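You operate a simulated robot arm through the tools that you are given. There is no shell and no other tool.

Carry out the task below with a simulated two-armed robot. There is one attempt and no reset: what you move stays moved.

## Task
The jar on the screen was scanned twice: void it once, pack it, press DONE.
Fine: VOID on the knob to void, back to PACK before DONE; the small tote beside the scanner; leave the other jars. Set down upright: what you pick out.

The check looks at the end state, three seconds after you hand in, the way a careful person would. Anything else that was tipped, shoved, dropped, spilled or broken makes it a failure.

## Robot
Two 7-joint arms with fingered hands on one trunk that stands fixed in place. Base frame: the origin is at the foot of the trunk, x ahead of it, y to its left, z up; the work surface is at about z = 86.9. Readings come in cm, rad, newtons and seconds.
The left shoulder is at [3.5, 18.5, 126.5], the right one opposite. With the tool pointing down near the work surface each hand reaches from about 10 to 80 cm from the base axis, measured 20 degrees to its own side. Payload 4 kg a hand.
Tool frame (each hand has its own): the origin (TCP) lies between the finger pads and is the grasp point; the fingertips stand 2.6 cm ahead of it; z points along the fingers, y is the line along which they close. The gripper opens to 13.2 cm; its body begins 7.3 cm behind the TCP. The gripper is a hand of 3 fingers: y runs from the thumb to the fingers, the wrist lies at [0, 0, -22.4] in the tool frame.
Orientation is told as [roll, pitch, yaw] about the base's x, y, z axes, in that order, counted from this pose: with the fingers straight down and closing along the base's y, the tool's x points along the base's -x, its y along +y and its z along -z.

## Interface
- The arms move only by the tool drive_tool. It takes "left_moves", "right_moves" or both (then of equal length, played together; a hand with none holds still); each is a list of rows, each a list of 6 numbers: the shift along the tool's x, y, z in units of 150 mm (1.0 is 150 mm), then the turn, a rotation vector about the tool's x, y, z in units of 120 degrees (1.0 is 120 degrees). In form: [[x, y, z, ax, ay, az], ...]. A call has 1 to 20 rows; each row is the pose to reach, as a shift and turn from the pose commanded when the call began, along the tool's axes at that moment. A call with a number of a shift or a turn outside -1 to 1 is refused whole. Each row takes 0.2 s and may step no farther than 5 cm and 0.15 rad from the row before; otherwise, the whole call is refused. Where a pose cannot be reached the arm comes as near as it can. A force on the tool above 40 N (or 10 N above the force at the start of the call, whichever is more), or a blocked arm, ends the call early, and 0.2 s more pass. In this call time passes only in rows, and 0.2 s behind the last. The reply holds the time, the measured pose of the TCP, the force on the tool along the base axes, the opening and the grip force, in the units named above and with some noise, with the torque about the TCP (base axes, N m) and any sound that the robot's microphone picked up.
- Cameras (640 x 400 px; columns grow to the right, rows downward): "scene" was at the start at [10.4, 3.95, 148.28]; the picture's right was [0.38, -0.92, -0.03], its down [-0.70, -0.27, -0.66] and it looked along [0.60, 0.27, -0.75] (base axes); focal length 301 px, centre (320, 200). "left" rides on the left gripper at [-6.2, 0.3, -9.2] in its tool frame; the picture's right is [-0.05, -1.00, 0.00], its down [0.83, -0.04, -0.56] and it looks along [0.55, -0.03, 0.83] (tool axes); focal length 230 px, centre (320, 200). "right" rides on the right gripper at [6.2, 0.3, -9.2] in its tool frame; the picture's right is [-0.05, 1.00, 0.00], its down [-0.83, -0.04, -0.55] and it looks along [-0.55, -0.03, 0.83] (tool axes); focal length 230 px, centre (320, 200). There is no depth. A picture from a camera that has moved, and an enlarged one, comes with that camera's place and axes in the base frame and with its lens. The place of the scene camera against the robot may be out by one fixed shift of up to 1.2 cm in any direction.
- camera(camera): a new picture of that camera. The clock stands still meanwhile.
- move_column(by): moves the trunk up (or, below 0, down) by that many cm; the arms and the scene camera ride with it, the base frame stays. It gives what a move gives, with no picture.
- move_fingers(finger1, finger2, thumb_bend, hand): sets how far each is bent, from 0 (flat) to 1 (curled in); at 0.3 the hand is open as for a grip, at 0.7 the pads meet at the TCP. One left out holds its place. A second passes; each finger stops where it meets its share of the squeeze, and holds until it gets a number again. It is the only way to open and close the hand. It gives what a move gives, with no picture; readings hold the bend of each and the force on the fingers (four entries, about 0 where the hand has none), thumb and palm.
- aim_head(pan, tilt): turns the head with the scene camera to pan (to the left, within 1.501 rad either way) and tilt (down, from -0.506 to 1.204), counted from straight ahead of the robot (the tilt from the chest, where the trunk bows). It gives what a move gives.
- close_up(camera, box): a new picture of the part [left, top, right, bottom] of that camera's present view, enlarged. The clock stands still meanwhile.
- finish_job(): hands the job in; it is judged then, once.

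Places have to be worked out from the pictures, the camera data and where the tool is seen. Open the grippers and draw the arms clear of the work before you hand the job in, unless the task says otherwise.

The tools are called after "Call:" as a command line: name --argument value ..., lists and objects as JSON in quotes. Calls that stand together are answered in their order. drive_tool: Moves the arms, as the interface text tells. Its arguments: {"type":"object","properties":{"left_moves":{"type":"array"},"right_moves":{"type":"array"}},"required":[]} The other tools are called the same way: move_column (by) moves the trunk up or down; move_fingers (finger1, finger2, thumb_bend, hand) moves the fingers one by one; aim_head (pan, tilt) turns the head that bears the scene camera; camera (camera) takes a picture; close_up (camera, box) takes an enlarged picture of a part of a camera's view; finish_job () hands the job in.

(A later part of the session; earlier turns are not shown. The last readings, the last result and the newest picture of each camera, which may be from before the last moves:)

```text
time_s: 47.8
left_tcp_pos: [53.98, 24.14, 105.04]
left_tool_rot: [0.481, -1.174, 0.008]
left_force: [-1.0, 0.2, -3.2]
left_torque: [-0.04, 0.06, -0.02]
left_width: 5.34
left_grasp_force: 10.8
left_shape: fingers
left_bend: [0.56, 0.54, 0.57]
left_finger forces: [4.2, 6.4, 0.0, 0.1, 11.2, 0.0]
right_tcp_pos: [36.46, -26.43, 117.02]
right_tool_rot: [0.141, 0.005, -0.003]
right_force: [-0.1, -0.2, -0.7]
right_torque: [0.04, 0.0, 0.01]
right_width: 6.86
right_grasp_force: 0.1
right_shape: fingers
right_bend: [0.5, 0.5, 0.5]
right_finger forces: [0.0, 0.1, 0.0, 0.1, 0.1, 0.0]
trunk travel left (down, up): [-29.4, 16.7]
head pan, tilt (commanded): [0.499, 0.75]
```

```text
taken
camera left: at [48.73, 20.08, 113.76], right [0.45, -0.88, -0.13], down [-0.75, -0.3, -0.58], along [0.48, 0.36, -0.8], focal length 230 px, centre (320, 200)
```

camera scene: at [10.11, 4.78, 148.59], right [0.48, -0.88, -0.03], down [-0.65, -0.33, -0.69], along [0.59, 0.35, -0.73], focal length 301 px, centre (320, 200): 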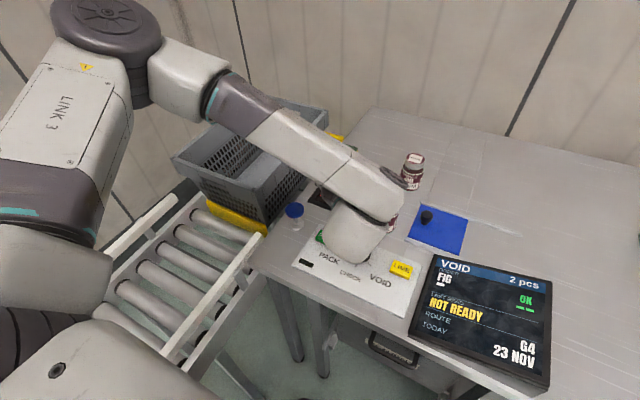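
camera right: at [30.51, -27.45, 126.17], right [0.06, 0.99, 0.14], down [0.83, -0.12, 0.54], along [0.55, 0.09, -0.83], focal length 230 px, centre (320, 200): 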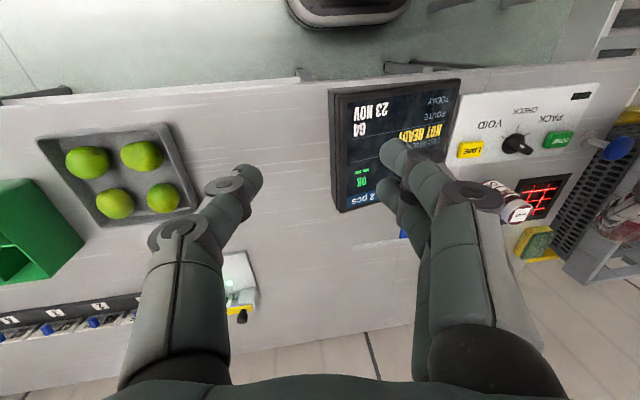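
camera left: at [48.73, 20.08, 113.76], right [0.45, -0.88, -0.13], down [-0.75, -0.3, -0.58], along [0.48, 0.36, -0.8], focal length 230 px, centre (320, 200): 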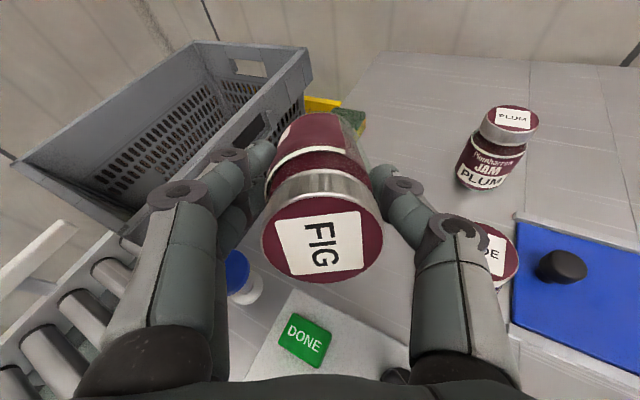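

The jar sits unchanged in the hand. I untilt it and move it up to the left, so the scene camera has a free view of the station.

Call:
drive_tool --left_moves '[[-0.0319, 0.0625, -0.0546, 0.0124, 0.0636, 0], [-0.0637, 0.125, -0.1091, 0.0248, 0.1273, 0], [-0.0956, 0.1875, -0.1637, 0.0371, 0.1909, 0], [-0.1274, 0.25, -0.2182, 0.0495, 0.2546, 0], [-0.1593, 0.3126, -0.2728, 0.0619, 0.3182, 0], [-0.1911, 0.3751, -0.3273, 0.0743, 0.3819, 0], [-0.223, 0.4376, -0.3819, 0.0867, 0.4455, 0], [-0.2548, 0.5001, -0.4364, 0.099, 0.5092, 0], [-0.2867, 0.5626, -0.491, 0.1114, 0.5728, 0]]'

Call:
camera --camera "scene"

Call:
camera --camera "left"

```text
time_s: 49.8
left_tcp_pos: [46.27, 28.1, 113.11]
left_tool_rot: [0.0, 0.001, 0.33]
left_force: [0.5, -0.3, -3.2]
left_torque: [0.01, 0.0, 0.01]
left_width: 5.32
left_grasp_force: 10.8
left_shape: fingers
left_bend: [0.56, 0.54, 0.57]
left_finger forces: [4.9, 6.5, 0.0, 0.0, 11.1, 0.1]
right_tcp_pos: [36.49, -26.55, 116.98]
right_tool_rot: [0.141, 0.005, -0.004]
right_force: [-0.2, 1.0, -0.6]
right_torque: [-0.03, -0.04, 0.01]
right_width: 6.81
right_grasp_force: 0.0
right_shape: fingers
right_bend: [0.5, 0.5, 0.5]
right_finger forces: [0.1, 0.0, 0.0, 0.0, 0.1, 0.0]
trunk travel left (down, up): [-29.4, 16.7]
head pan, tilt (commanded): [0.499, 0.75]
```

```text
taken
camera scene: at [10.26, 4.84, 148.57], right [0.48, -0.88, -0.04], down [-0.65, -0.33, -0.68], along [0.59, 0.35, -0.73], focal length 301 px, centre (320, 200)
```

scene: 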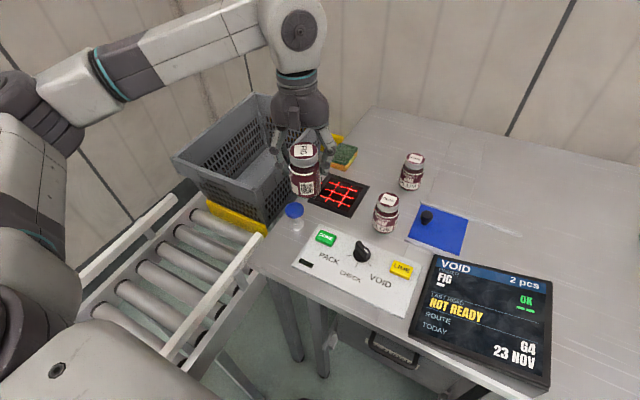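

```text
taken
camera left: at [52.1, 30.49, 122.18], right [0.37, -0.93, 0.0], down [-0.77, -0.31, 0.56], along [-0.52, -0.21, -0.83], focal length 230 px, centre (320, 200)
```

left: 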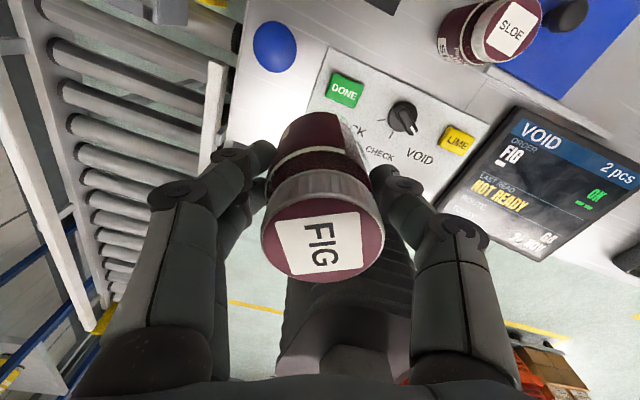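

Close-ups of the jar in hand, the scanner, the blue post and the screen.

Call:
close_up --camera "scene" --box '[270, 130, 380, 220]'

Call:
close_up --camera "scene" --box '[305, 165, 375, 220]'

Call:
close_up --camera "scene" --box '[260, 190, 350, 275]'

Call:
close_up --camera "scene" --box '[340, 330, 440, 390]'

```text
4.44 times, centred on (325, 175) of scene
camera zoom: at [10.26, 4.84, 148.57], right [0.48, -0.88, -0.04], down [-0.65, -0.33, -0.68], along [0.59, 0.35, -0.73], focal length 1339 px, centre (298, 311)
```

zoom: 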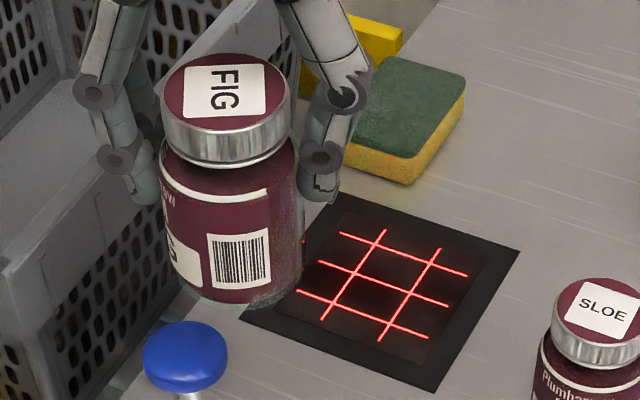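

```text
7.27 times, centred on (340, 192) of scene
camera zoom: at [10.26, 4.84, 148.57], right [0.48, -0.88, -0.04], down [-0.65, -0.33, -0.68], along [0.59, 0.35, -0.73], focal length 2191 px, centre (174, 254)
```

zoom: 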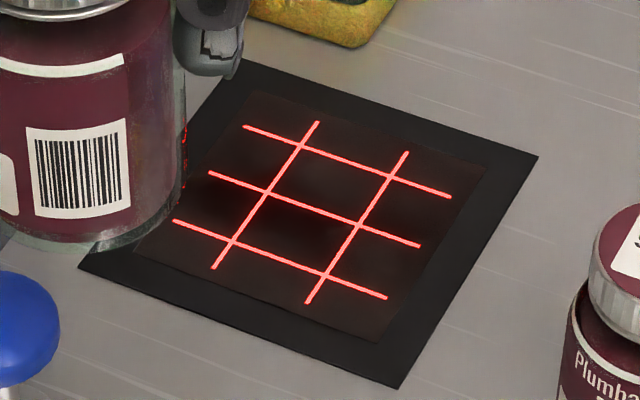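

```text
4.71 times, centred on (305, 232) of scene
camera zoom: at [10.26, 4.84, 148.57], right [0.48, -0.88, -0.04], down [-0.65, -0.33, -0.68], along [0.59, 0.35, -0.73], focal length 1418 px, centre (391, 47)
```

zoom: 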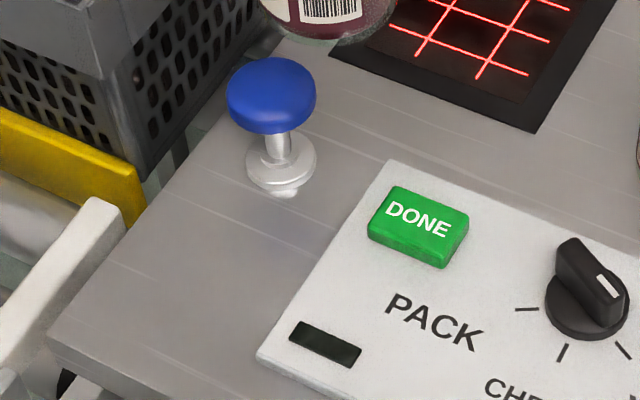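

```text
6.40 times, centred on (390, 360) of scene
camera zoom: at [10.26, 4.84, 148.57], right [0.48, -0.88, -0.04], down [-0.65, -0.33, -0.68], along [0.59, 0.35, -0.73], focal length 1928 px, centre (-128, -824)
```

zoom: 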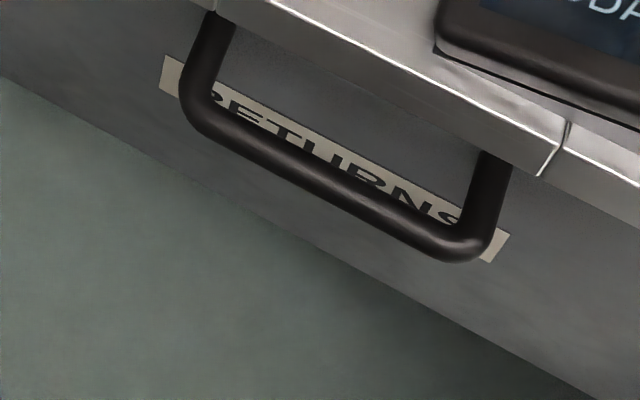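

The glass looks clean. The blue mushroom plunger beside the scanner might be what makes the reader ready. A cautious test is to lower the held jar's flat bottom onto the cap and watch the screen, so first I hover above it.

Call:
drive_tool --left_moves '[[-0.087, 0.081, 0.15, 0, 0, 0], [-0.174, 0.163, 0.3, 0, 0, 0], [-0.26, 0.244, 0.45, 0, 0, 0], [-0.347, 0.325, 0.607, 0, 0, 0]]'

Call:
camera --camera "scene"

Call:
close_up --camera "scene" --box '[250, 120, 370, 250]'

Call:
camera --camera "left"

```text
time_s: 50.8
left_tcp_pos: [49.5, 34.57, 103.62]
left_tool_rot: [-0.001, 0.0, 0.332]
left_force: [0.5, -0.2, -3.9]
left_torque: [-0.02, 0.02, -0.01]
left_width: 5.34
left_grasp_force: 11.1
left_shape: fingers
left_bend: [0.56, 0.54, 0.57]
left_finger forces: [4.8, 6.5, 0.1, 0.0, 10.8, 0.0]
right_tcp_pos: [36.5, -26.57, 117.03]
right_tool_rot: [0.14, 0.004, -0.004]
right_force: [-0.6, 0.3, 0.0]
right_torque: [-0.03, 0.01, 0.01]
right_width: 6.8
right_grasp_force: 0.1
right_shape: fingers
right_bend: [0.5, 0.5, 0.5]
right_finger forces: [0.1, 0.0, 0.0, 0.1, 0.0, 0.1]
trunk travel left (down, up): [-29.4, 16.7]
head pan, tilt (commanded): [0.499, 0.75]
```

```text
taken
camera scene: at [10.28, 4.9, 148.57], right [0.48, -0.88, -0.03], down [-0.65, -0.33, -0.68], along [0.59, 0.35, -0.73], focal length 301 px, centre (320, 200)
```

scene: 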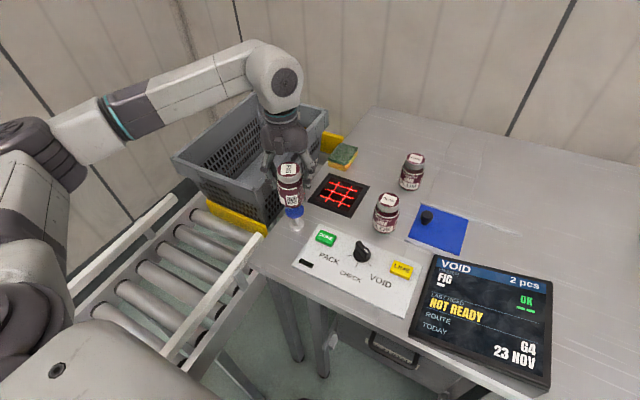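

```text
3.08 times, centred on (310, 185) of scene
camera zoom: at [10.28, 4.9, 148.57], right [0.48, -0.88, -0.03], down [-0.65, -0.33, -0.68], along [0.59, 0.35, -0.73], focal length 927 px, centre (351, 246)
```

zoom: 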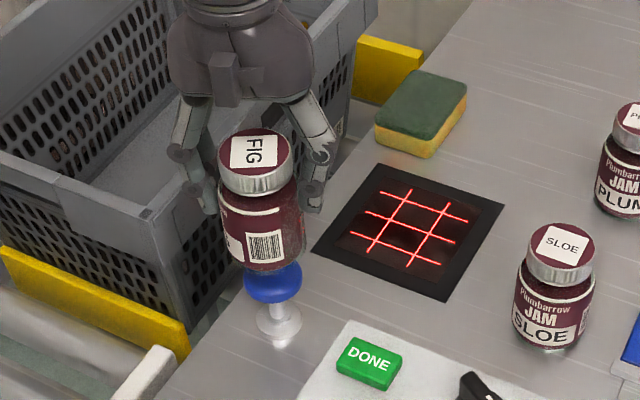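

```text
taken
camera left: at [55.29, 36.89, 112.9], right [0.37, -0.93, 0.0], down [-0.77, -0.31, 0.56], along [-0.52, -0.21, -0.83], focal length 230 px, centre (320, 200)
```

left: 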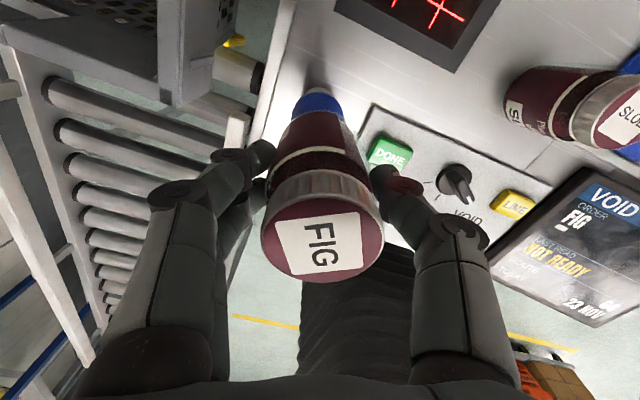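

The cap lies about 1 cm farther in x than the jar axis. I correct that and lower to just above the cap.

Call:
drive_tool --left_moves '[[-0.063, -0.0217, 0, 0, 0, 0], [-0.063, -0.0217, 0.08, 0, 0, 0], [-0.063, -0.0217, 0.16, 0, 0, 0]]'

Call:
close_up --camera "scene" --box '[250, 140, 350, 250]'

Call:
close_up --camera "scene" --box '[410, 250, 560, 380]'

```text
time_s: 51.6
left_tcp_pos: [50.45, 34.41, 101.45]
left_tool_rot: [0.0, 0.0, 0.333]
left_force: [-1.1, -1.1, -3.8]
left_torque: [-0.02, 0.01, 0.01]
left_width: 5.32
left_grasp_force: 10.8
left_shape: fingers
left_bend: [0.56, 0.54, 0.57]
left_finger forces: [4.8, 6.5, 0.1, 0.1, 10.9, 0.1]
right_tcp_pos: [36.56, -26.57, 117.06]
right_tool_rot: [0.142, 0.004, -0.004]
right_force: [0.2, -0.6, 0.2]
right_torque: [0.01, -0.01, 0.03]
right_width: 6.85
right_grasp_force: 0.0
right_shape: fingers
right_bend: [0.5, 0.5, 0.5]
right_finger forces: [0.0, 0.0, 0.1, 0.1, 0.0, 0.0]
trunk travel left (down, up): [-29.4, 16.7]
head pan, tilt (commanded): [0.499, 0.75]
```

```text
3.64 times, centred on (300, 195) of scene
camera zoom: at [10.21, 4.78, 148.58], right [0.48, -0.88, -0.04], down [-0.65, -0.33, -0.69], along [0.59, 0.35, -0.73], focal length 1095 px, centre (393, 218)
```

zoom: 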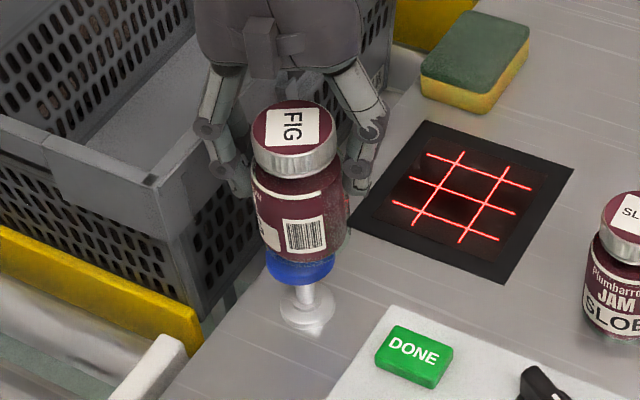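

```text
3.08 times, centred on (485, 315) of scene
camera zoom: at [10.21, 4.78, 148.58], right [0.48, -0.88, -0.04], down [-0.65, -0.33, -0.69], along [0.59, 0.35, -0.73], focal length 927 px, centre (-188, -154)
```

zoom: 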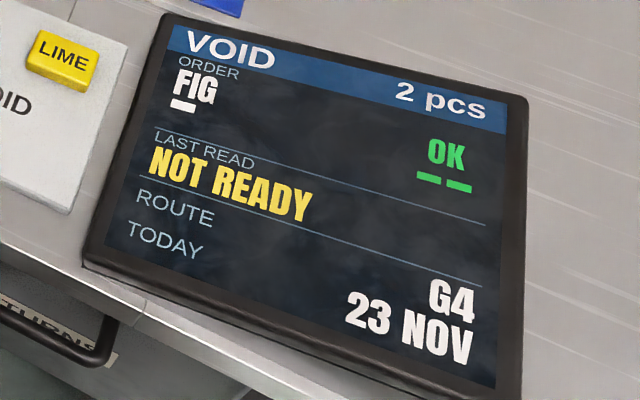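

The jar is centred over the cap with no contact yet. I lower in small steps and watch the force.

Call:
drive_tool --left_moves '[[0, 0, 0.02, 0, 0, 0], [0, 0, 0.04, 0, 0, 0], [0, 0, 0.06, 0, 0, 0]]'

```text
time_s: 52.4
left_tcp_pos: [50.64, 34.4, 100.47]
left_tool_rot: [0.001, 0.0, 0.332]
left_force: [-0.5, 0.0, -3.2]
left_torque: [0.01, -0.02, 0.02]
left_width: 5.35
left_grasp_force: 11.6
left_shape: fingers
left_bend: [0.56, 0.54, 0.57]
left_finger forces: [4.8, 6.5, 0.1, 0.0, 10.7, 0.0]
right_tcp_pos: [36.52, -26.58, 116.89]
right_tool_rot: [0.141, 0.006, -0.004]
right_force: [0.1, 1.1, -0.4]
right_torque: [0.01, 0.0, -0.03]
right_width: 6.83
right_grasp_force: 0.0
right_shape: fingers
right_bend: [0.5, 0.5, 0.5]
right_finger forces: [0.0, 0.0, 0.1, 0.0, 0.1, 0.1]
trunk travel left (down, up): [-29.4, 16.7]
head pan, tilt (commanded): [0.499, 0.75]
```

No contact yet; I continue in small steps.

Call:
drive_tool --left_moves '[[0, 0, 0.02, 0, 0, 0], [0, 0, 0.04, 0, 0, 0], [0, 0, 0.06, 0, 0, 0]]'

Call:
close_up --camera "scene" --box '[250, 140, 350, 250]'

Call:
close_up --camera "scene" --box '[410, 250, 560, 380]'

```text
time_s: 53.2
left_tcp_pos: [50.51, 34.37, 99.77]
left_tool_rot: [-0.002, 0.001, 0.332]
left_force: [-0.1, 2.0, 1.0]
left_torque: [0.03, 0.03, -0.03]
left_width: 5.33
left_grasp_force: 11.3
left_shape: fingers
left_bend: [0.56, 0.54, 0.57]
left_finger forces: [5.3, 6.8, 0.0, 0.0, 10.5, 0.0]
right_tcp_pos: [36.4, -26.63, 117.0]
right_tool_rot: [0.14, 0.006, -0.004]
right_force: [-0.3, 0.3, -0.2]
right_torque: [-0.01, 0.02, -0.01]
right_width: 6.82
right_grasp_force: 0.0
right_shape: fingers
right_bend: [0.5, 0.5, 0.5]
right_finger forces: [0.0, 0.0, 0.0, 0.1, 0.0, 0.0]
trunk travel left (down, up): [-29.4, 16.7]
head pan, tilt (commanded): [0.499, 0.75]
```

```text
3.64 times, centred on (300, 195) of scene
camera zoom: at [10.2, 4.79, 148.58], right [0.48, -0.88, -0.04], down [-0.65, -0.33, -0.69], along [0.59, 0.35, -0.73], focal length 1095 px, centre (393, 218)
```

zoom: 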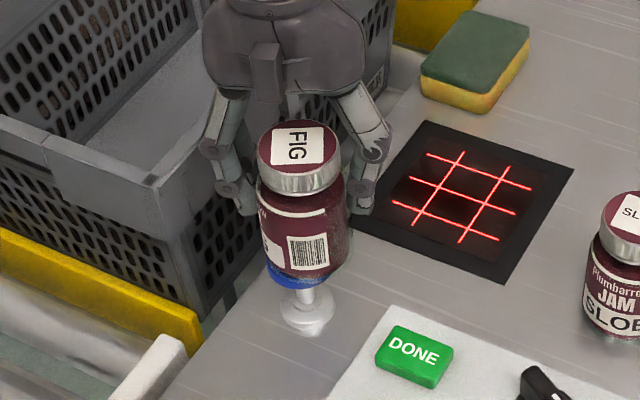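

```text
3.08 times, centred on (485, 315) of scene
camera zoom: at [10.2, 4.79, 148.58], right [0.48, -0.88, -0.04], down [-0.65, -0.33, -0.69], along [0.59, 0.35, -0.73], focal length 927 px, centre (-188, -154)
```

zoom: 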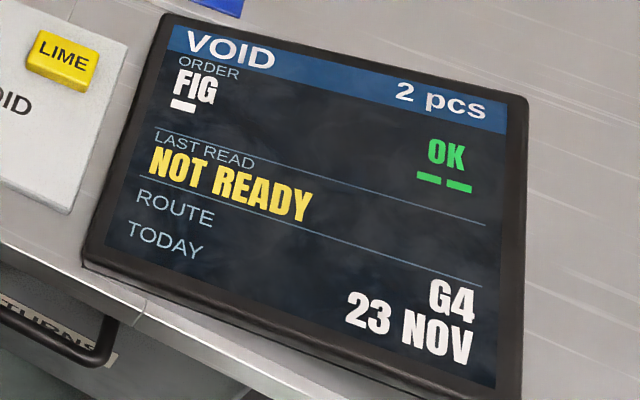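

Contact was made (load went from −3 to +1 N). I press a little more in small steps.

Call:
drive_tool --left_moves '[[0, 0, 0.015, 0, 0, 0], [0, 0, 0.03, 0, 0, 0]]'

Call:
close_up --camera "scene" --box '[410, 250, 560, 380]'

Call:
close_up --camera "scene" --box '[250, 140, 350, 250]'

```text
time_s: 53.8
left_tcp_pos: [50.53, 34.33, 99.26]
left_tool_rot: [0.0, 0.0, 0.332]
left_force: [0.6, 0.3, 1.9]
left_torque: [-0.01, -0.02, -0.02]
left_width: 5.32
left_grasp_force: 11.4
left_shape: fingers
left_bend: [0.56, 0.54, 0.57]
left_finger forces: [5.0, 6.5, 0.0, 0.1, 11.1, 0.0]
right_tcp_pos: [36.46, -26.55, 117.19]
right_tool_rot: [0.142, 0.004, -0.002]
right_force: [-1.0, 0.6, 0.1]
right_torque: [-0.01, -0.03, -0.02]
right_width: 6.84
right_grasp_force: 0.0
right_shape: fingers
right_bend: [0.5, 0.5, 0.5]
right_finger forces: [0.0, 0.1, 0.1, 0.0, 0.1, 0.0]
trunk travel left (down, up): [-29.4, 16.7]
head pan, tilt (commanded): [0.499, 0.75]
```

```text
3.08 times, centred on (485, 315) of scene
camera zoom: at [10.2, 4.77, 148.58], right [0.48, -0.88, -0.04], down [-0.65, -0.33, -0.69], along [0.59, 0.35, -0.73], focal length 927 px, centre (-188, -154)
```

zoom: 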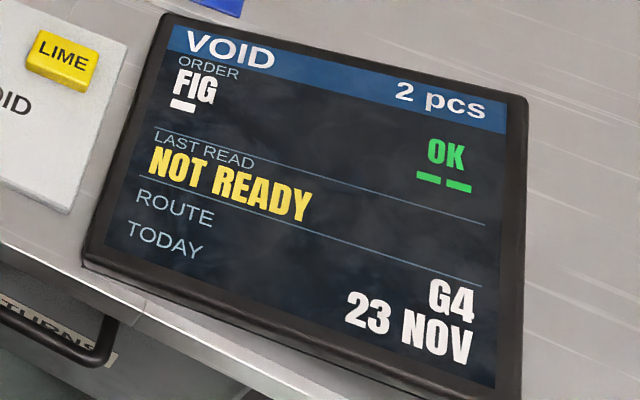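

```text
3.64 times, centred on (300, 195) of scene
camera zoom: at [10.2, 4.77, 148.58], right [0.48, -0.88, -0.04], down [-0.65, -0.33, -0.69], along [0.59, 0.35, -0.73], focal length 1095 px, centre (393, 218)
```

zoom: 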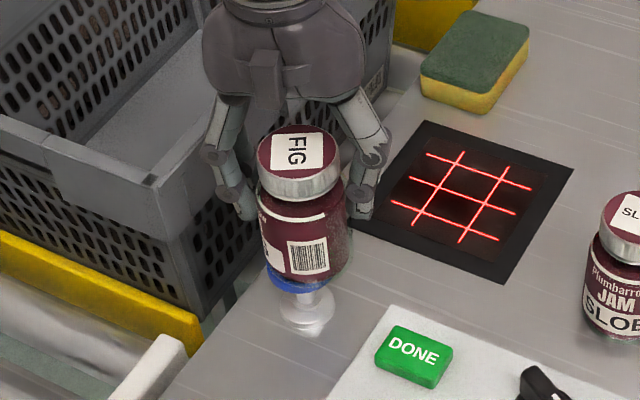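

The cap yields with a light spring, so it is a real plunger. I press it further.

Call:
drive_tool --left_moves '[[0, 0, 0.02, 0, 0, 0], [0, 0, 0.04, 0, 0, 0]]'

Call:
close_up --camera "scene" --box '[410, 250, 560, 380]'

Call:
camera --camera "scene"

```text
time_s: 54.4
left_tcp_pos: [50.48, 34.44, 98.64]
left_tool_rot: [0.002, 0.001, 0.331]
left_force: [0.9, 0.1, 1.8]
left_torque: [-0.05, -0.03, 0.02]
left_width: 5.33
left_grasp_force: 11.1
left_shape: fingers
left_bend: [0.56, 0.54, 0.57]
left_finger forces: [5.0, 6.5, 0.0, 0.0, 11.2, 0.0]
right_tcp_pos: [36.32, -26.5, 117.02]
right_tool_rot: [0.14, 0.004, -0.005]
right_force: [-0.7, 0.5, 0.5]
right_torque: [-0.01, 0.01, -0.04]
right_width: 6.8
right_grasp_force: 0.0
right_shape: fingers
right_bend: [0.5, 0.5, 0.5]
right_finger forces: [0.0, 0.1, 0.0, 0.0, 0.0, 0.0]
trunk travel left (down, up): [-29.4, 16.7]
head pan, tilt (commanded): [0.499, 0.75]
```

```text
3.08 times, centred on (485, 315) of scene
camera zoom: at [10.19, 4.76, 148.58], right [0.48, -0.88, -0.04], down [-0.65, -0.33, -0.69], along [0.59, 0.35, -0.73], focal length 927 px, centre (-188, -154)
```

zoom: 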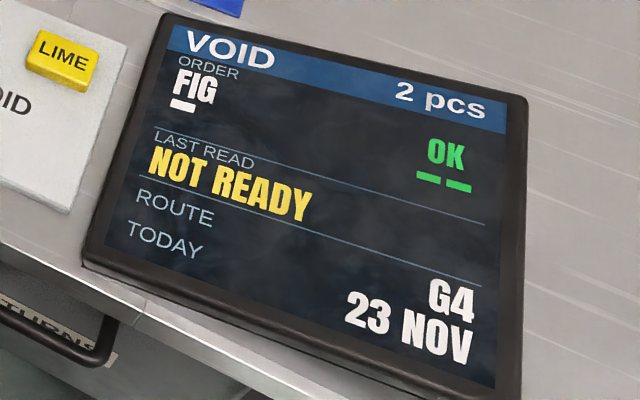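

```text
taken
camera scene: at [10.19, 4.76, 148.58], right [0.48, -0.88, -0.04], down [-0.65, -0.33, -0.69], along [0.59, 0.35, -0.73], focal length 301 px, centre (320, 200)
```

scene: 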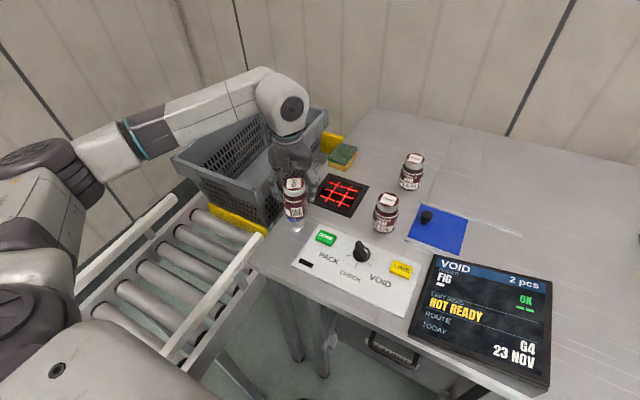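

The force stays constant, so either the plunger is moving or the jar is slipping in the hand. I check with the hand camera.

Call:
camera --camera "left"

Call:
close_up --camera "scene" --box '[250, 140, 350, 250]'

```text
taken
camera left: at [56.28, 36.71, 107.85], right [0.37, -0.93, 0.0], down [-0.77, -0.31, 0.55], along [-0.51, -0.21, -0.83], focal length 230 px, centre (320, 200)
```

left: 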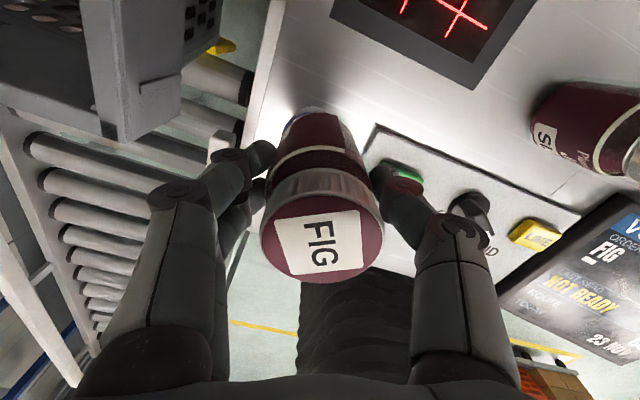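

```text
3.64 times, centred on (300, 195) of scene
camera zoom: at [10.19, 4.76, 148.58], right [0.48, -0.88, -0.04], down [-0.65, -0.33, -0.69], along [0.59, 0.35, -0.73], focal length 1095 px, centre (393, 218)
```

zoom: 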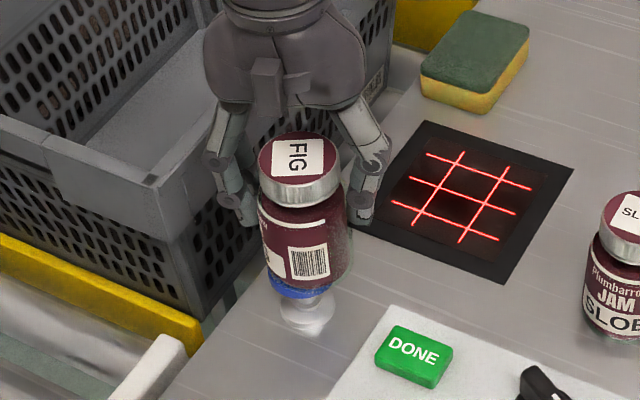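

The jar isn't slipping; the plunger is sinking. I press further, another 1 cm.

Call:
drive_tool --left_moves '[[0, 0, 0.022, 0, 0, 0], [0, 0, 0.044, 0, 0, 0], [0, 0, 0.066, 0, 0, 0]]'

Call:
camera --camera "scene"

Call:
close_up --camera "scene" --box '[410, 250, 560, 380]'

Call:
close_up --camera "scene" --box '[250, 140, 350, 250]'

```text
time_s: 55.2
left_tcp_pos: [50.49, 34.44, 97.65]
left_tool_rot: [-0.001, -0.002, 0.332]
left_force: [-0.4, 0.8, 3.0]
left_torque: [0.03, 0.04, 0.01]
left_width: 5.36
left_grasp_force: 11.6
left_shape: fingers
left_bend: [0.56, 0.54, 0.57]
left_finger forces: [5.4, 7.0, 0.0, 0.0, 10.9, 0.0]
right_tcp_pos: [36.39, -26.63, 116.96]
right_tool_rot: [0.141, 0.004, -0.003]
right_force: [-0.2, -0.2, -0.6]
right_torque: [0.0, 0.02, -0.01]
right_width: 6.83
right_grasp_force: 0.1
right_shape: fingers
right_bend: [0.5, 0.5, 0.5]
right_finger forces: [0.0, 0.1, 0.1, 0.0, 0.0, 0.0]
trunk travel left (down, up): [-29.4, 16.7]
head pan, tilt (commanded): [0.499, 0.75]
```

```text
taken
camera scene: at [10.16, 4.77, 148.59], right [0.48, -0.88, -0.04], down [-0.65, -0.33, -0.69], along [0.59, 0.35, -0.73], focal length 301 px, centre (320, 200)
```

scene: 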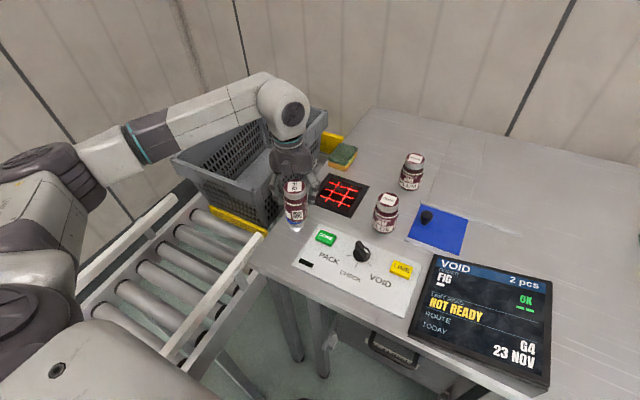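

```text
3.08 times, centred on (485, 315) of scene
camera zoom: at [10.16, 4.77, 148.59], right [0.48, -0.88, -0.04], down [-0.65, -0.33, -0.69], along [0.59, 0.35, -0.73], focal length 927 px, centre (-188, -154)
```

zoom: 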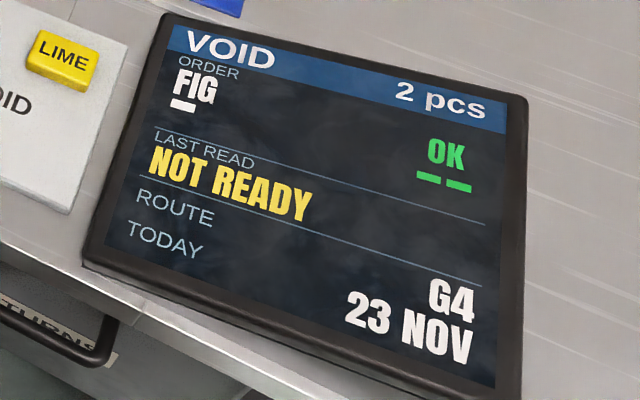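

```text
3.64 times, centred on (300, 195) of scene
camera zoom: at [10.16, 4.77, 148.59], right [0.48, -0.88, -0.04], down [-0.65, -0.33, -0.69], along [0.59, 0.35, -0.73], focal length 1095 px, centre (393, 218)
```

zoom: 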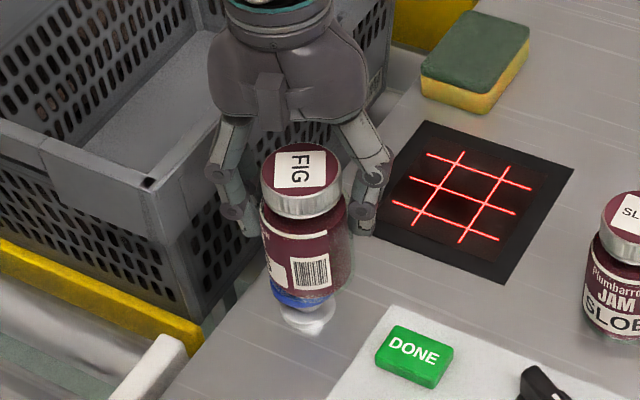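

Force is only 6 N and it is still sinking. I press the remaining travel.

Call:
drive_tool --left_moves '[[0, 0, 0.022, 0, 0, 0], [0, 0, 0.044, 0, 0, 0], [0, 0, 0.066, 0, 0, 0], [0, 0, 0.085, 0, 0, 0]]'

Call:
close_up --camera "scene" --box '[410, 250, 560, 380]'

Call:
close_up --camera "scene" --box '[250, 140, 350, 250]'

```text
time_s: 56.2
left_tcp_pos: [50.48, 34.32, 96.32]
left_tool_rot: [0.0, -0.003, 0.332]
left_force: [1.0, 1.4, 6.7]
left_torque: [0.0, -0.03, 0.01]
left_width: 5.31
left_grasp_force: 12.5
left_shape: fingers
left_bend: [0.56, 0.54, 0.57]
left_finger forces: [6.0, 7.2, 0.0, 0.0, 11.4, 0.0]
right_tcp_pos: [36.37, -26.62, 117.11]
right_tool_rot: [0.143, 0.007, -0.003]
right_force: [-0.4, -0.3, -0.7]
right_torque: [0.01, 0.0, -0.02]
right_width: 6.84
right_grasp_force: 0.0
right_shape: fingers
right_bend: [0.5, 0.5, 0.5]
right_finger forces: [0.0, 0.0, 0.0, 0.1, 0.0, 0.0]
trunk travel left (down, up): [-29.4, 16.7]
head pan, tilt (commanded): [0.499, 0.75]
```

```text
3.08 times, centred on (485, 315) of scene
camera zoom: at [10.11, 4.74, 148.6], right [0.48, -0.88, -0.04], down [-0.65, -0.33, -0.69], along [0.59, 0.35, -0.73], focal length 927 px, centre (-188, -154)
```

zoom: 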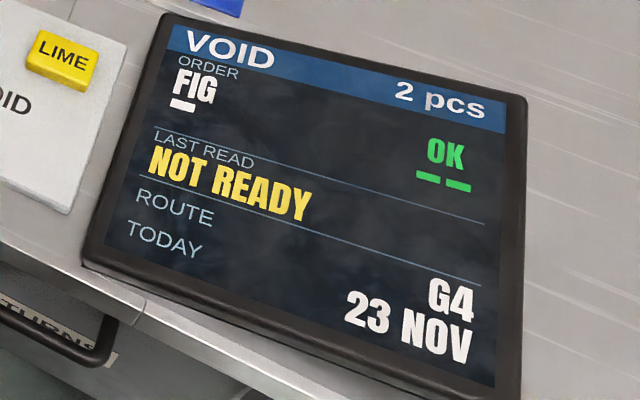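

```text
3.64 times, centred on (300, 195) of scene
camera zoom: at [10.11, 4.74, 148.6], right [0.48, -0.88, -0.04], down [-0.65, -0.33, -0.69], along [0.59, 0.35, -0.73], focal length 1095 px, centre (393, 218)
```

zoom: 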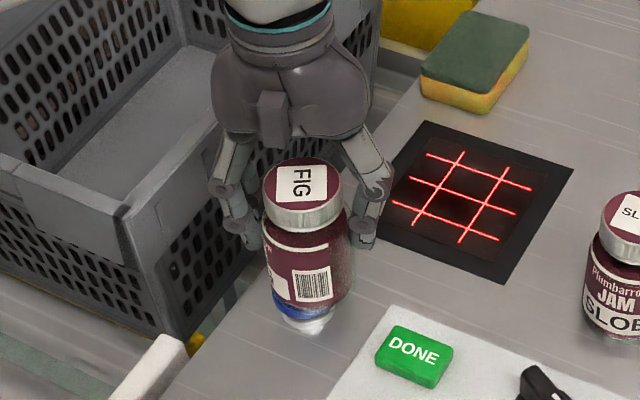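

The yellow stop bar in front of the tote has dropped and the tote appears to be moving: this plunger releases the tote. I look at the whole scene (the clock stands still) before reacting.

Call:
camera --camera "scene"

Call:
close_up --camera "scene" --box '[150, 80, 350, 280]'

Call:
camera --camera "left"

```text
taken
camera scene: at [10.11, 4.74, 148.6], right [0.48, -0.88, -0.04], down [-0.65, -0.33, -0.69], along [0.59, 0.35, -0.73], focal length 301 px, centre (320, 200)
```

scene: 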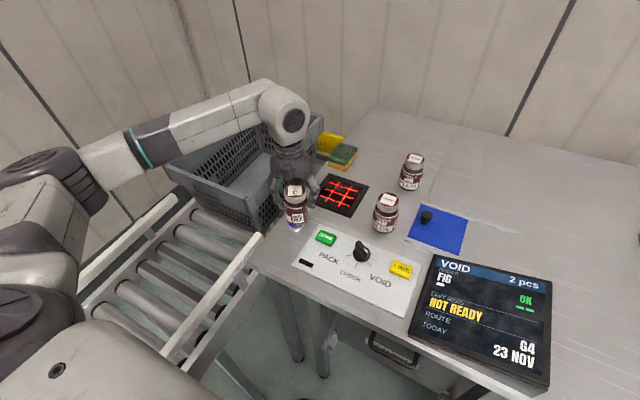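

```text
2.00 times, centred on (250, 180) of scene
camera zoom: at [10.11, 4.74, 148.6], right [0.48, -0.88, -0.04], down [-0.65, -0.33, -0.69], along [0.59, 0.35, -0.73], focal length 602 px, centre (460, 240)
```

zoom: 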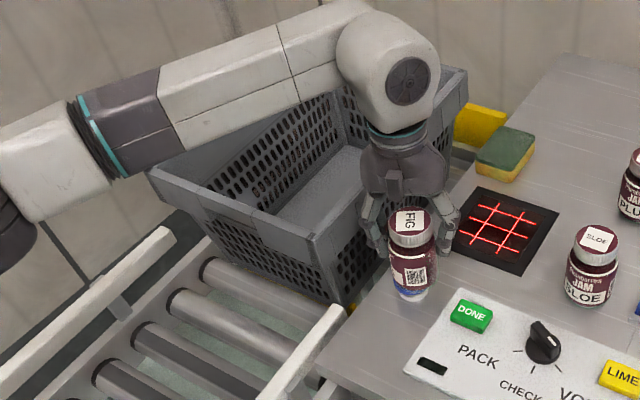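

```text
taken
camera left: at [56.22, 36.64, 105.6], right [0.37, -0.93, 0.0], down [-0.77, -0.31, 0.55], along [-0.51, -0.21, -0.83], focal length 230 px, centre (320, 200)
```

left: 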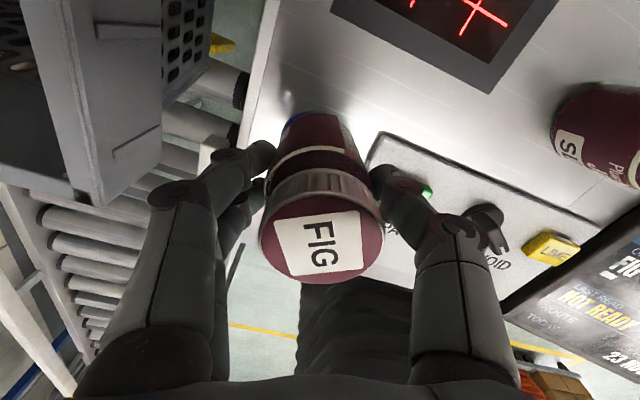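

The plunger drops the tote stop and the tote has rolled about 3 cm toward me. I release the plunger at once so the stop can come back up and brake it.

Call:
drive_tool --left_moves '[[0, 0, -0.33, 0, 0, 0]]'

Call:
camera --camera "scene"

Call:
close_up --camera "scene" --box '[150, 80, 350, 280]'

```text
time_s: 56.6
left_tcp_pos: [50.53, 34.3, 101.18]
left_tool_rot: [0.001, 0.001, 0.33]
left_force: [0.3, -0.3, -3.8]
left_torque: [0.02, -0.02, -0.02]
left_width: 5.33
left_grasp_force: 11.5
left_shape: fingers
left_bend: [0.56, 0.54, 0.57]
left_finger forces: [4.9, 6.5, 0.0, 0.0, 11.0, 0.0]
right_tcp_pos: [36.4, -26.66, 117.1]
right_tool_rot: [0.141, 0.005, -0.003]
right_force: [-0.7, -0.6, 0.0]
right_torque: [0.02, 0.02, 0.01]
right_width: 6.81
right_grasp_force: 0.0
right_shape: fingers
right_bend: [0.5, 0.5, 0.5]
right_finger forces: [0.0, 0.0, 0.0, 0.0, 0.0, 0.0]
trunk travel left (down, up): [-29.4, 16.7]
head pan, tilt (commanded): [0.499, 0.75]
```

```text
taken
camera scene: at [10.21, 4.73, 148.57], right [0.48, -0.88, -0.04], down [-0.65, -0.33, -0.69], along [0.59, 0.35, -0.73], focal length 301 px, centre (320, 200)
```

scene: 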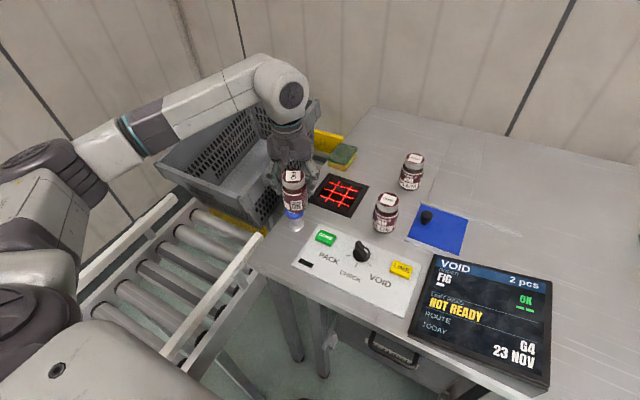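

```text
2.00 times, centred on (250, 180) of scene
camera zoom: at [10.21, 4.73, 148.57], right [0.48, -0.88, -0.04], down [-0.65, -0.33, -0.69], along [0.59, 0.35, -0.73], focal length 602 px, centre (460, 240)
```

zoom: 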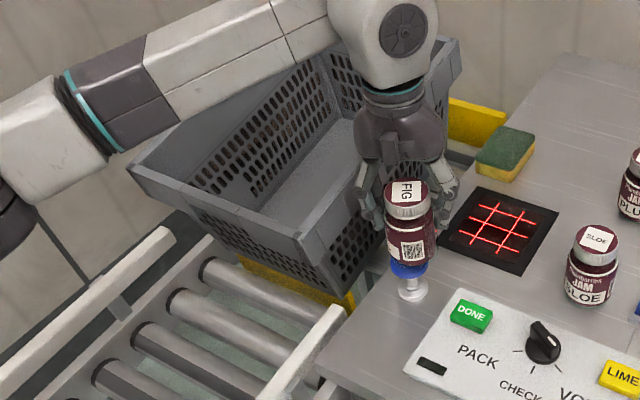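

The stop is up again and the tote's front is resting on it, having moved about 4–5 cm. I start carrying the jar to a free spot between panel and scanner, to free the hand, and check whether the tote is still moving.

Call:
drive_tool --left_moves '[[-0.03, -0.1, -0.1, 0, 0, 0], [-0.09, -0.33, -0.1, 0, 0, 0], [-0.144, -0.564, -0.1, 0, 0, 0]]'

Call:
camera --camera "scene"

Call:
close_up --camera "scene" --box '[150, 80, 350, 280]'

```text
time_s: 57.4
left_tcp_pos: [55.43, 27.27, 102.59]
left_tool_rot: [0.001, 0.0, 0.332]
left_force: [0.3, -0.5, -2.5]
left_torque: [0.02, 0.0, -0.03]
left_width: 5.36
left_grasp_force: 11.1
left_shape: fingers
left_bend: [0.56, 0.54, 0.57]
left_finger forces: [4.9, 6.4, 0.0, 0.0, 10.9, 0.1]
right_tcp_pos: [36.62, -26.57, 116.93]
right_tool_rot: [0.141, 0.005, -0.004]
right_force: [-0.1, -0.2, 0.7]
right_torque: [-0.01, -0.01, -0.02]
right_width: 6.82
right_grasp_force: 0.1
right_shape: fingers
right_bend: [0.5, 0.5, 0.5]
right_finger forces: [0.0, 0.0, 0.0, 0.1, 0.1, 0.0]
trunk travel left (down, up): [-29.4, 16.7]
head pan, tilt (commanded): [0.499, 0.75]
```

```text
taken
camera scene: at [10.33, 4.67, 148.57], right [0.48, -0.88, -0.04], down [-0.65, -0.33, -0.68], along [0.59, 0.35, -0.73], focal length 301 px, centre (320, 200)
```

scene: 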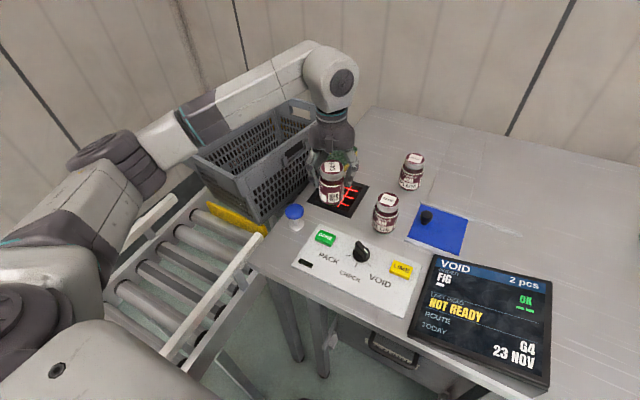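

```text
2.00 times, centred on (250, 180) of scene
camera zoom: at [10.33, 4.67, 148.57], right [0.48, -0.88, -0.04], down [-0.65, -0.33, -0.68], along [0.59, 0.35, -0.73], focal length 602 px, centre (460, 240)
```

zoom: 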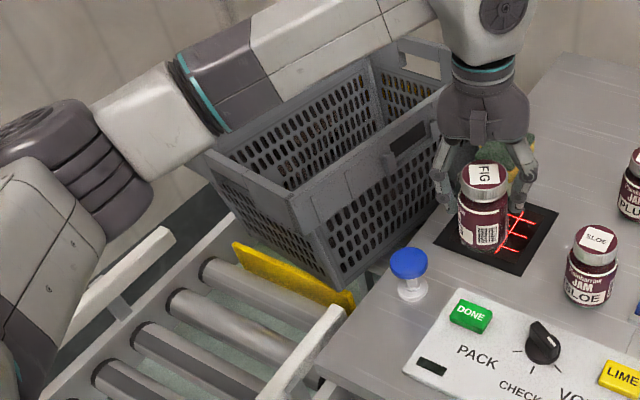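

The tote's pose looks odd now. I take sharper close-ups (no time passes) to understand how it is standing.

Call:
close_up --camera "scene" --box '[180, 90, 330, 250]'

Call:
camera --camera "left"

Call:
camera --camera "right"

```text
2.50 times, centred on (255, 170) of scene
camera zoom: at [10.33, 4.67, 148.57], right [0.48, -0.88, -0.04], down [-0.65, -0.33, -0.68], along [0.59, 0.35, -0.73], focal length 753 px, centre (482, 275)
```

zoom: 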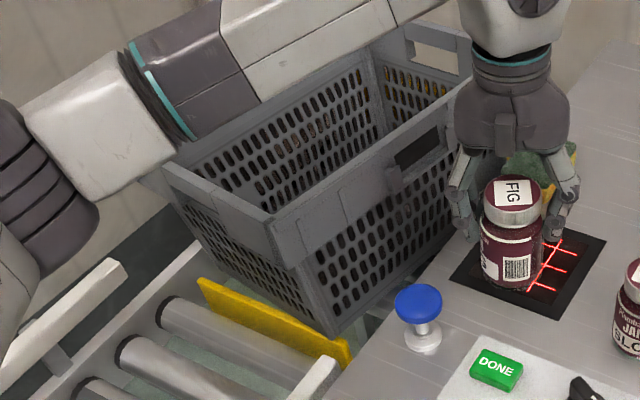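

```text
taken
camera left: at [61.18, 29.42, 111.81], right [0.37, -0.93, 0.0], down [-0.77, -0.31, 0.56], along [-0.52, -0.21, -0.83], focal length 230 px, centre (320, 200)
```

left: 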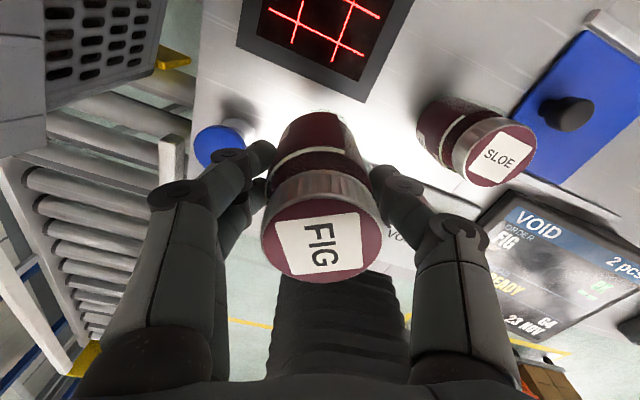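

```text
taken
camera right: at [30.58, -27.61, 126.12], right [0.06, 0.99, 0.14], down [0.83, -0.12, 0.54], along [0.55, 0.09, -0.83], focal length 230 px, centre (320, 200)
```

right: 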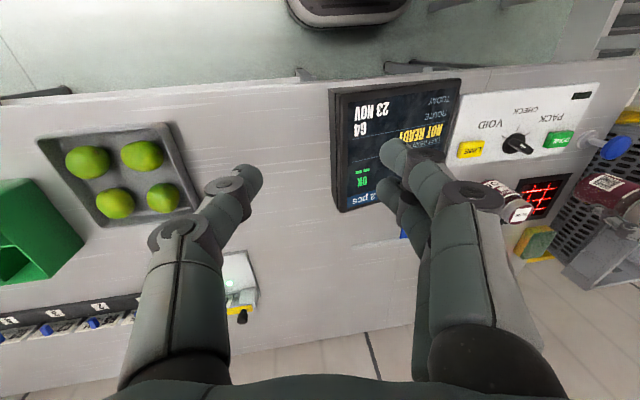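

The tote seems tilted or still settling. I continue setting the jar down so that hand is free, and watch the tote.

Call:
drive_tool --left_moves '[[0, 0, 0.2, 0, 0, 0], [0, 0, 0.4, 0, 0, 0], [0, 0, 0.55, 0, 0, 0], [0, 0, 0.59, 0, 0, 0]]'

Call:
camera --camera "scene"

Call:
close_up --camera "scene" --box '[160, 80, 340, 260]'

```text
time_s: 58.4
left_tcp_pos: [55.41, 26.98, 94.14]
left_tool_rot: [-0.004, -0.006, 0.331]
left_force: [4.1, 2.0, 9.7]
left_torque: [0.13, 0.01, -0.07]
left_width: 5.33
left_grasp_force: 12.1
left_shape: fingers
left_bend: [0.56, 0.55, 0.57]
left_finger forces: [6.2, 7.6, 0.1, 0.0, 11.8, 0.0]
right_tcp_pos: [36.5, -26.63, 117.05]
right_tool_rot: [0.143, 0.004, -0.003]
right_force: [-0.3, 1.0, 0.2]
right_torque: [0.0, -0.01, -0.02]
right_width: 6.84
right_grasp_force: 0.0
right_shape: fingers
right_bend: [0.5, 0.5, 0.5]
right_finger forces: [0.0, 0.0, 0.0, 0.0, 0.0, 0.0]
trunk travel left (down, up): [-29.4, 16.7]
head pan, tilt (commanded): [0.499, 0.75]
```

```text
taken
camera scene: at [10.15, 4.71, 148.61], right [0.48, -0.88, -0.04], down [-0.65, -0.33, -0.69], along [0.59, 0.35, -0.73], focal length 301 px, centre (320, 200)
```

scene: 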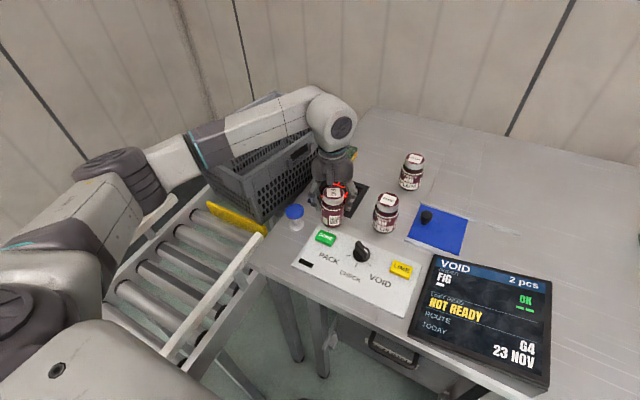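

```text
2.22 times, centred on (250, 170) of scene
camera zoom: at [10.15, 4.71, 148.61], right [0.48, -0.88, -0.04], down [-0.65, -0.33, -0.69], along [0.59, 0.35, -0.73], focal length 669 px, centre (476, 267)
```

zoom: 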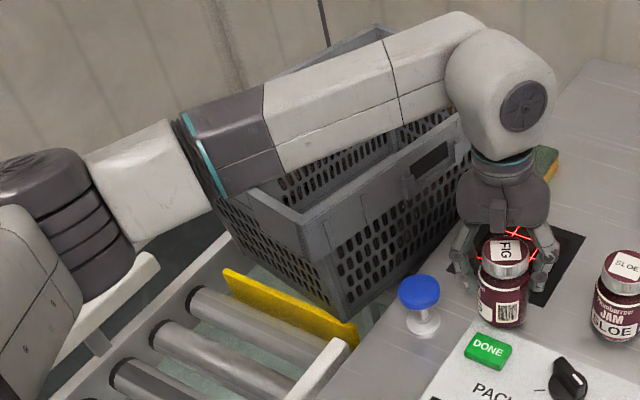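

The jar is touching the panel edge there, which is not a good spot. I lift it again and return it to its original free place between the scanner and the jars, with the original yaw.

Call:
drive_tool --left_moves '[[0, 0, -0.2, 0, 0, 0], [0, 0, -0.45, 0, 0, 0], [0, 0, -0.7, 0, 0, 0]]'

Call:
drive_tool --left_moves '[[-0.082, -0.089, 0, 0, 0, -0.0615], [-0.165, -0.178, 0, 0, 0, -0.123], [-0.247, -0.266, 0, 0, 0, -0.1844], [-0.329, -0.355, 0, 0, 0, -0.2459], [-0.411, -0.444, 0, 0, 0, -0.3073], [-0.494, -0.533, 0, 0, 0, -0.3688], [-0.576, -0.621, 0, 0, 0, -0.4302], [-0.658, -0.71, 0, 0, 0, -0.4917]]'

Call:
camera --camera "scene"

Call:
camera --camera "left"

```text
time_s: 59.2
left_tcp_pos: [55.26, 27.15, 104.5]
left_tool_rot: [0.002, 0.003, 0.328]
left_force: [-0.3, -1.5, -4.0]
left_torque: [0.04, 0.0, -0.01]
left_width: 5.36
left_grasp_force: 10.9
left_shape: fingers
left_bend: [0.56, 0.55, 0.57]
left_finger forces: [4.9, 6.3, 0.1, 0.0, 10.8, 0.0]
right_tcp_pos: [36.47, -26.56, 116.96]
right_tool_rot: [0.142, 0.005, -0.005]
right_force: [0.3, -0.6, -0.2]
right_torque: [0.0, -0.01, 0.05]
right_width: 6.84
right_grasp_force: 0.0
right_shape: fingers
right_bend: [0.5, 0.5, 0.5]
right_finger forces: [0.0, 0.0, 0.0, 0.0, 0.1, 0.0]
trunk travel left (down, up): [-29.4, 16.7]
head pan, tilt (commanded): [0.499, 0.75]
```

```text
time_s: 61.0
left_tcp_pos: [68.29, 20.16, 104.33]
left_tool_rot: [0.001, 0.0, 1.363]
left_force: [-0.3, -0.4, -4.1]
left_torque: [0.04, 0.0, -0.04]
left_width: 5.33
left_grasp_force: 10.3
left_shape: fingers
left_bend: [0.56, 0.55, 0.57]
left_finger forces: [4.7, 6.1, 0.1, 0.0, 10.8, 0.1]
right_tcp_pos: [36.61, -26.56, 116.9]
right_tool_rot: [0.141, 0.005, -0.001]
right_force: [-0.2, -0.7, -0.2]
right_torque: [-0.02, 0.01, 0.01]
right_width: 6.81
right_grasp_force: 0.1
right_shape: fingers
right_bend: [0.5, 0.5, 0.5]
right_finger forces: [0.0, 0.0, 0.0, 0.0, 0.0, 0.0]
trunk travel left (down, up): [-29.4, 16.7]
head pan, tilt (commanded): [0.499, 0.75]
```

```text
taken
camera scene: at [10.29, 4.69, 148.58], right [0.48, -0.88, -0.04], down [-0.65, -0.33, -0.69], along [0.59, 0.35, -0.73], focal length 301 px, centre (320, 200)
```

scene: 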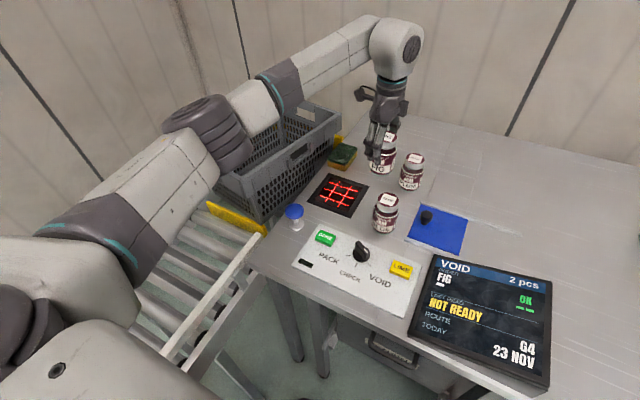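

```text
taken
camera left: at [69.17, 26.2, 113.58], right [0.99, -0.16, 0.0], down [-0.13, -0.82, 0.55], along [-0.09, -0.55, -0.83], focal length 230 px, centre (320, 200)
```

left: 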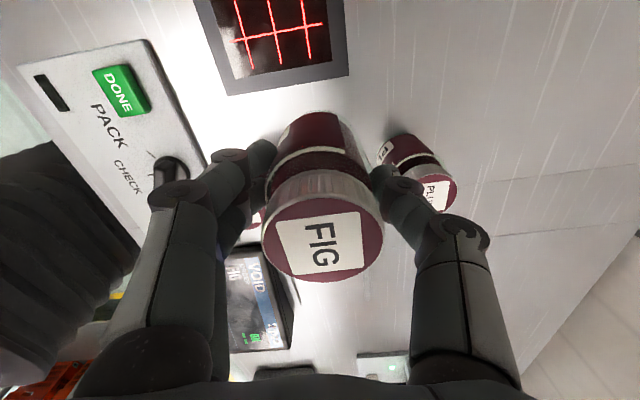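

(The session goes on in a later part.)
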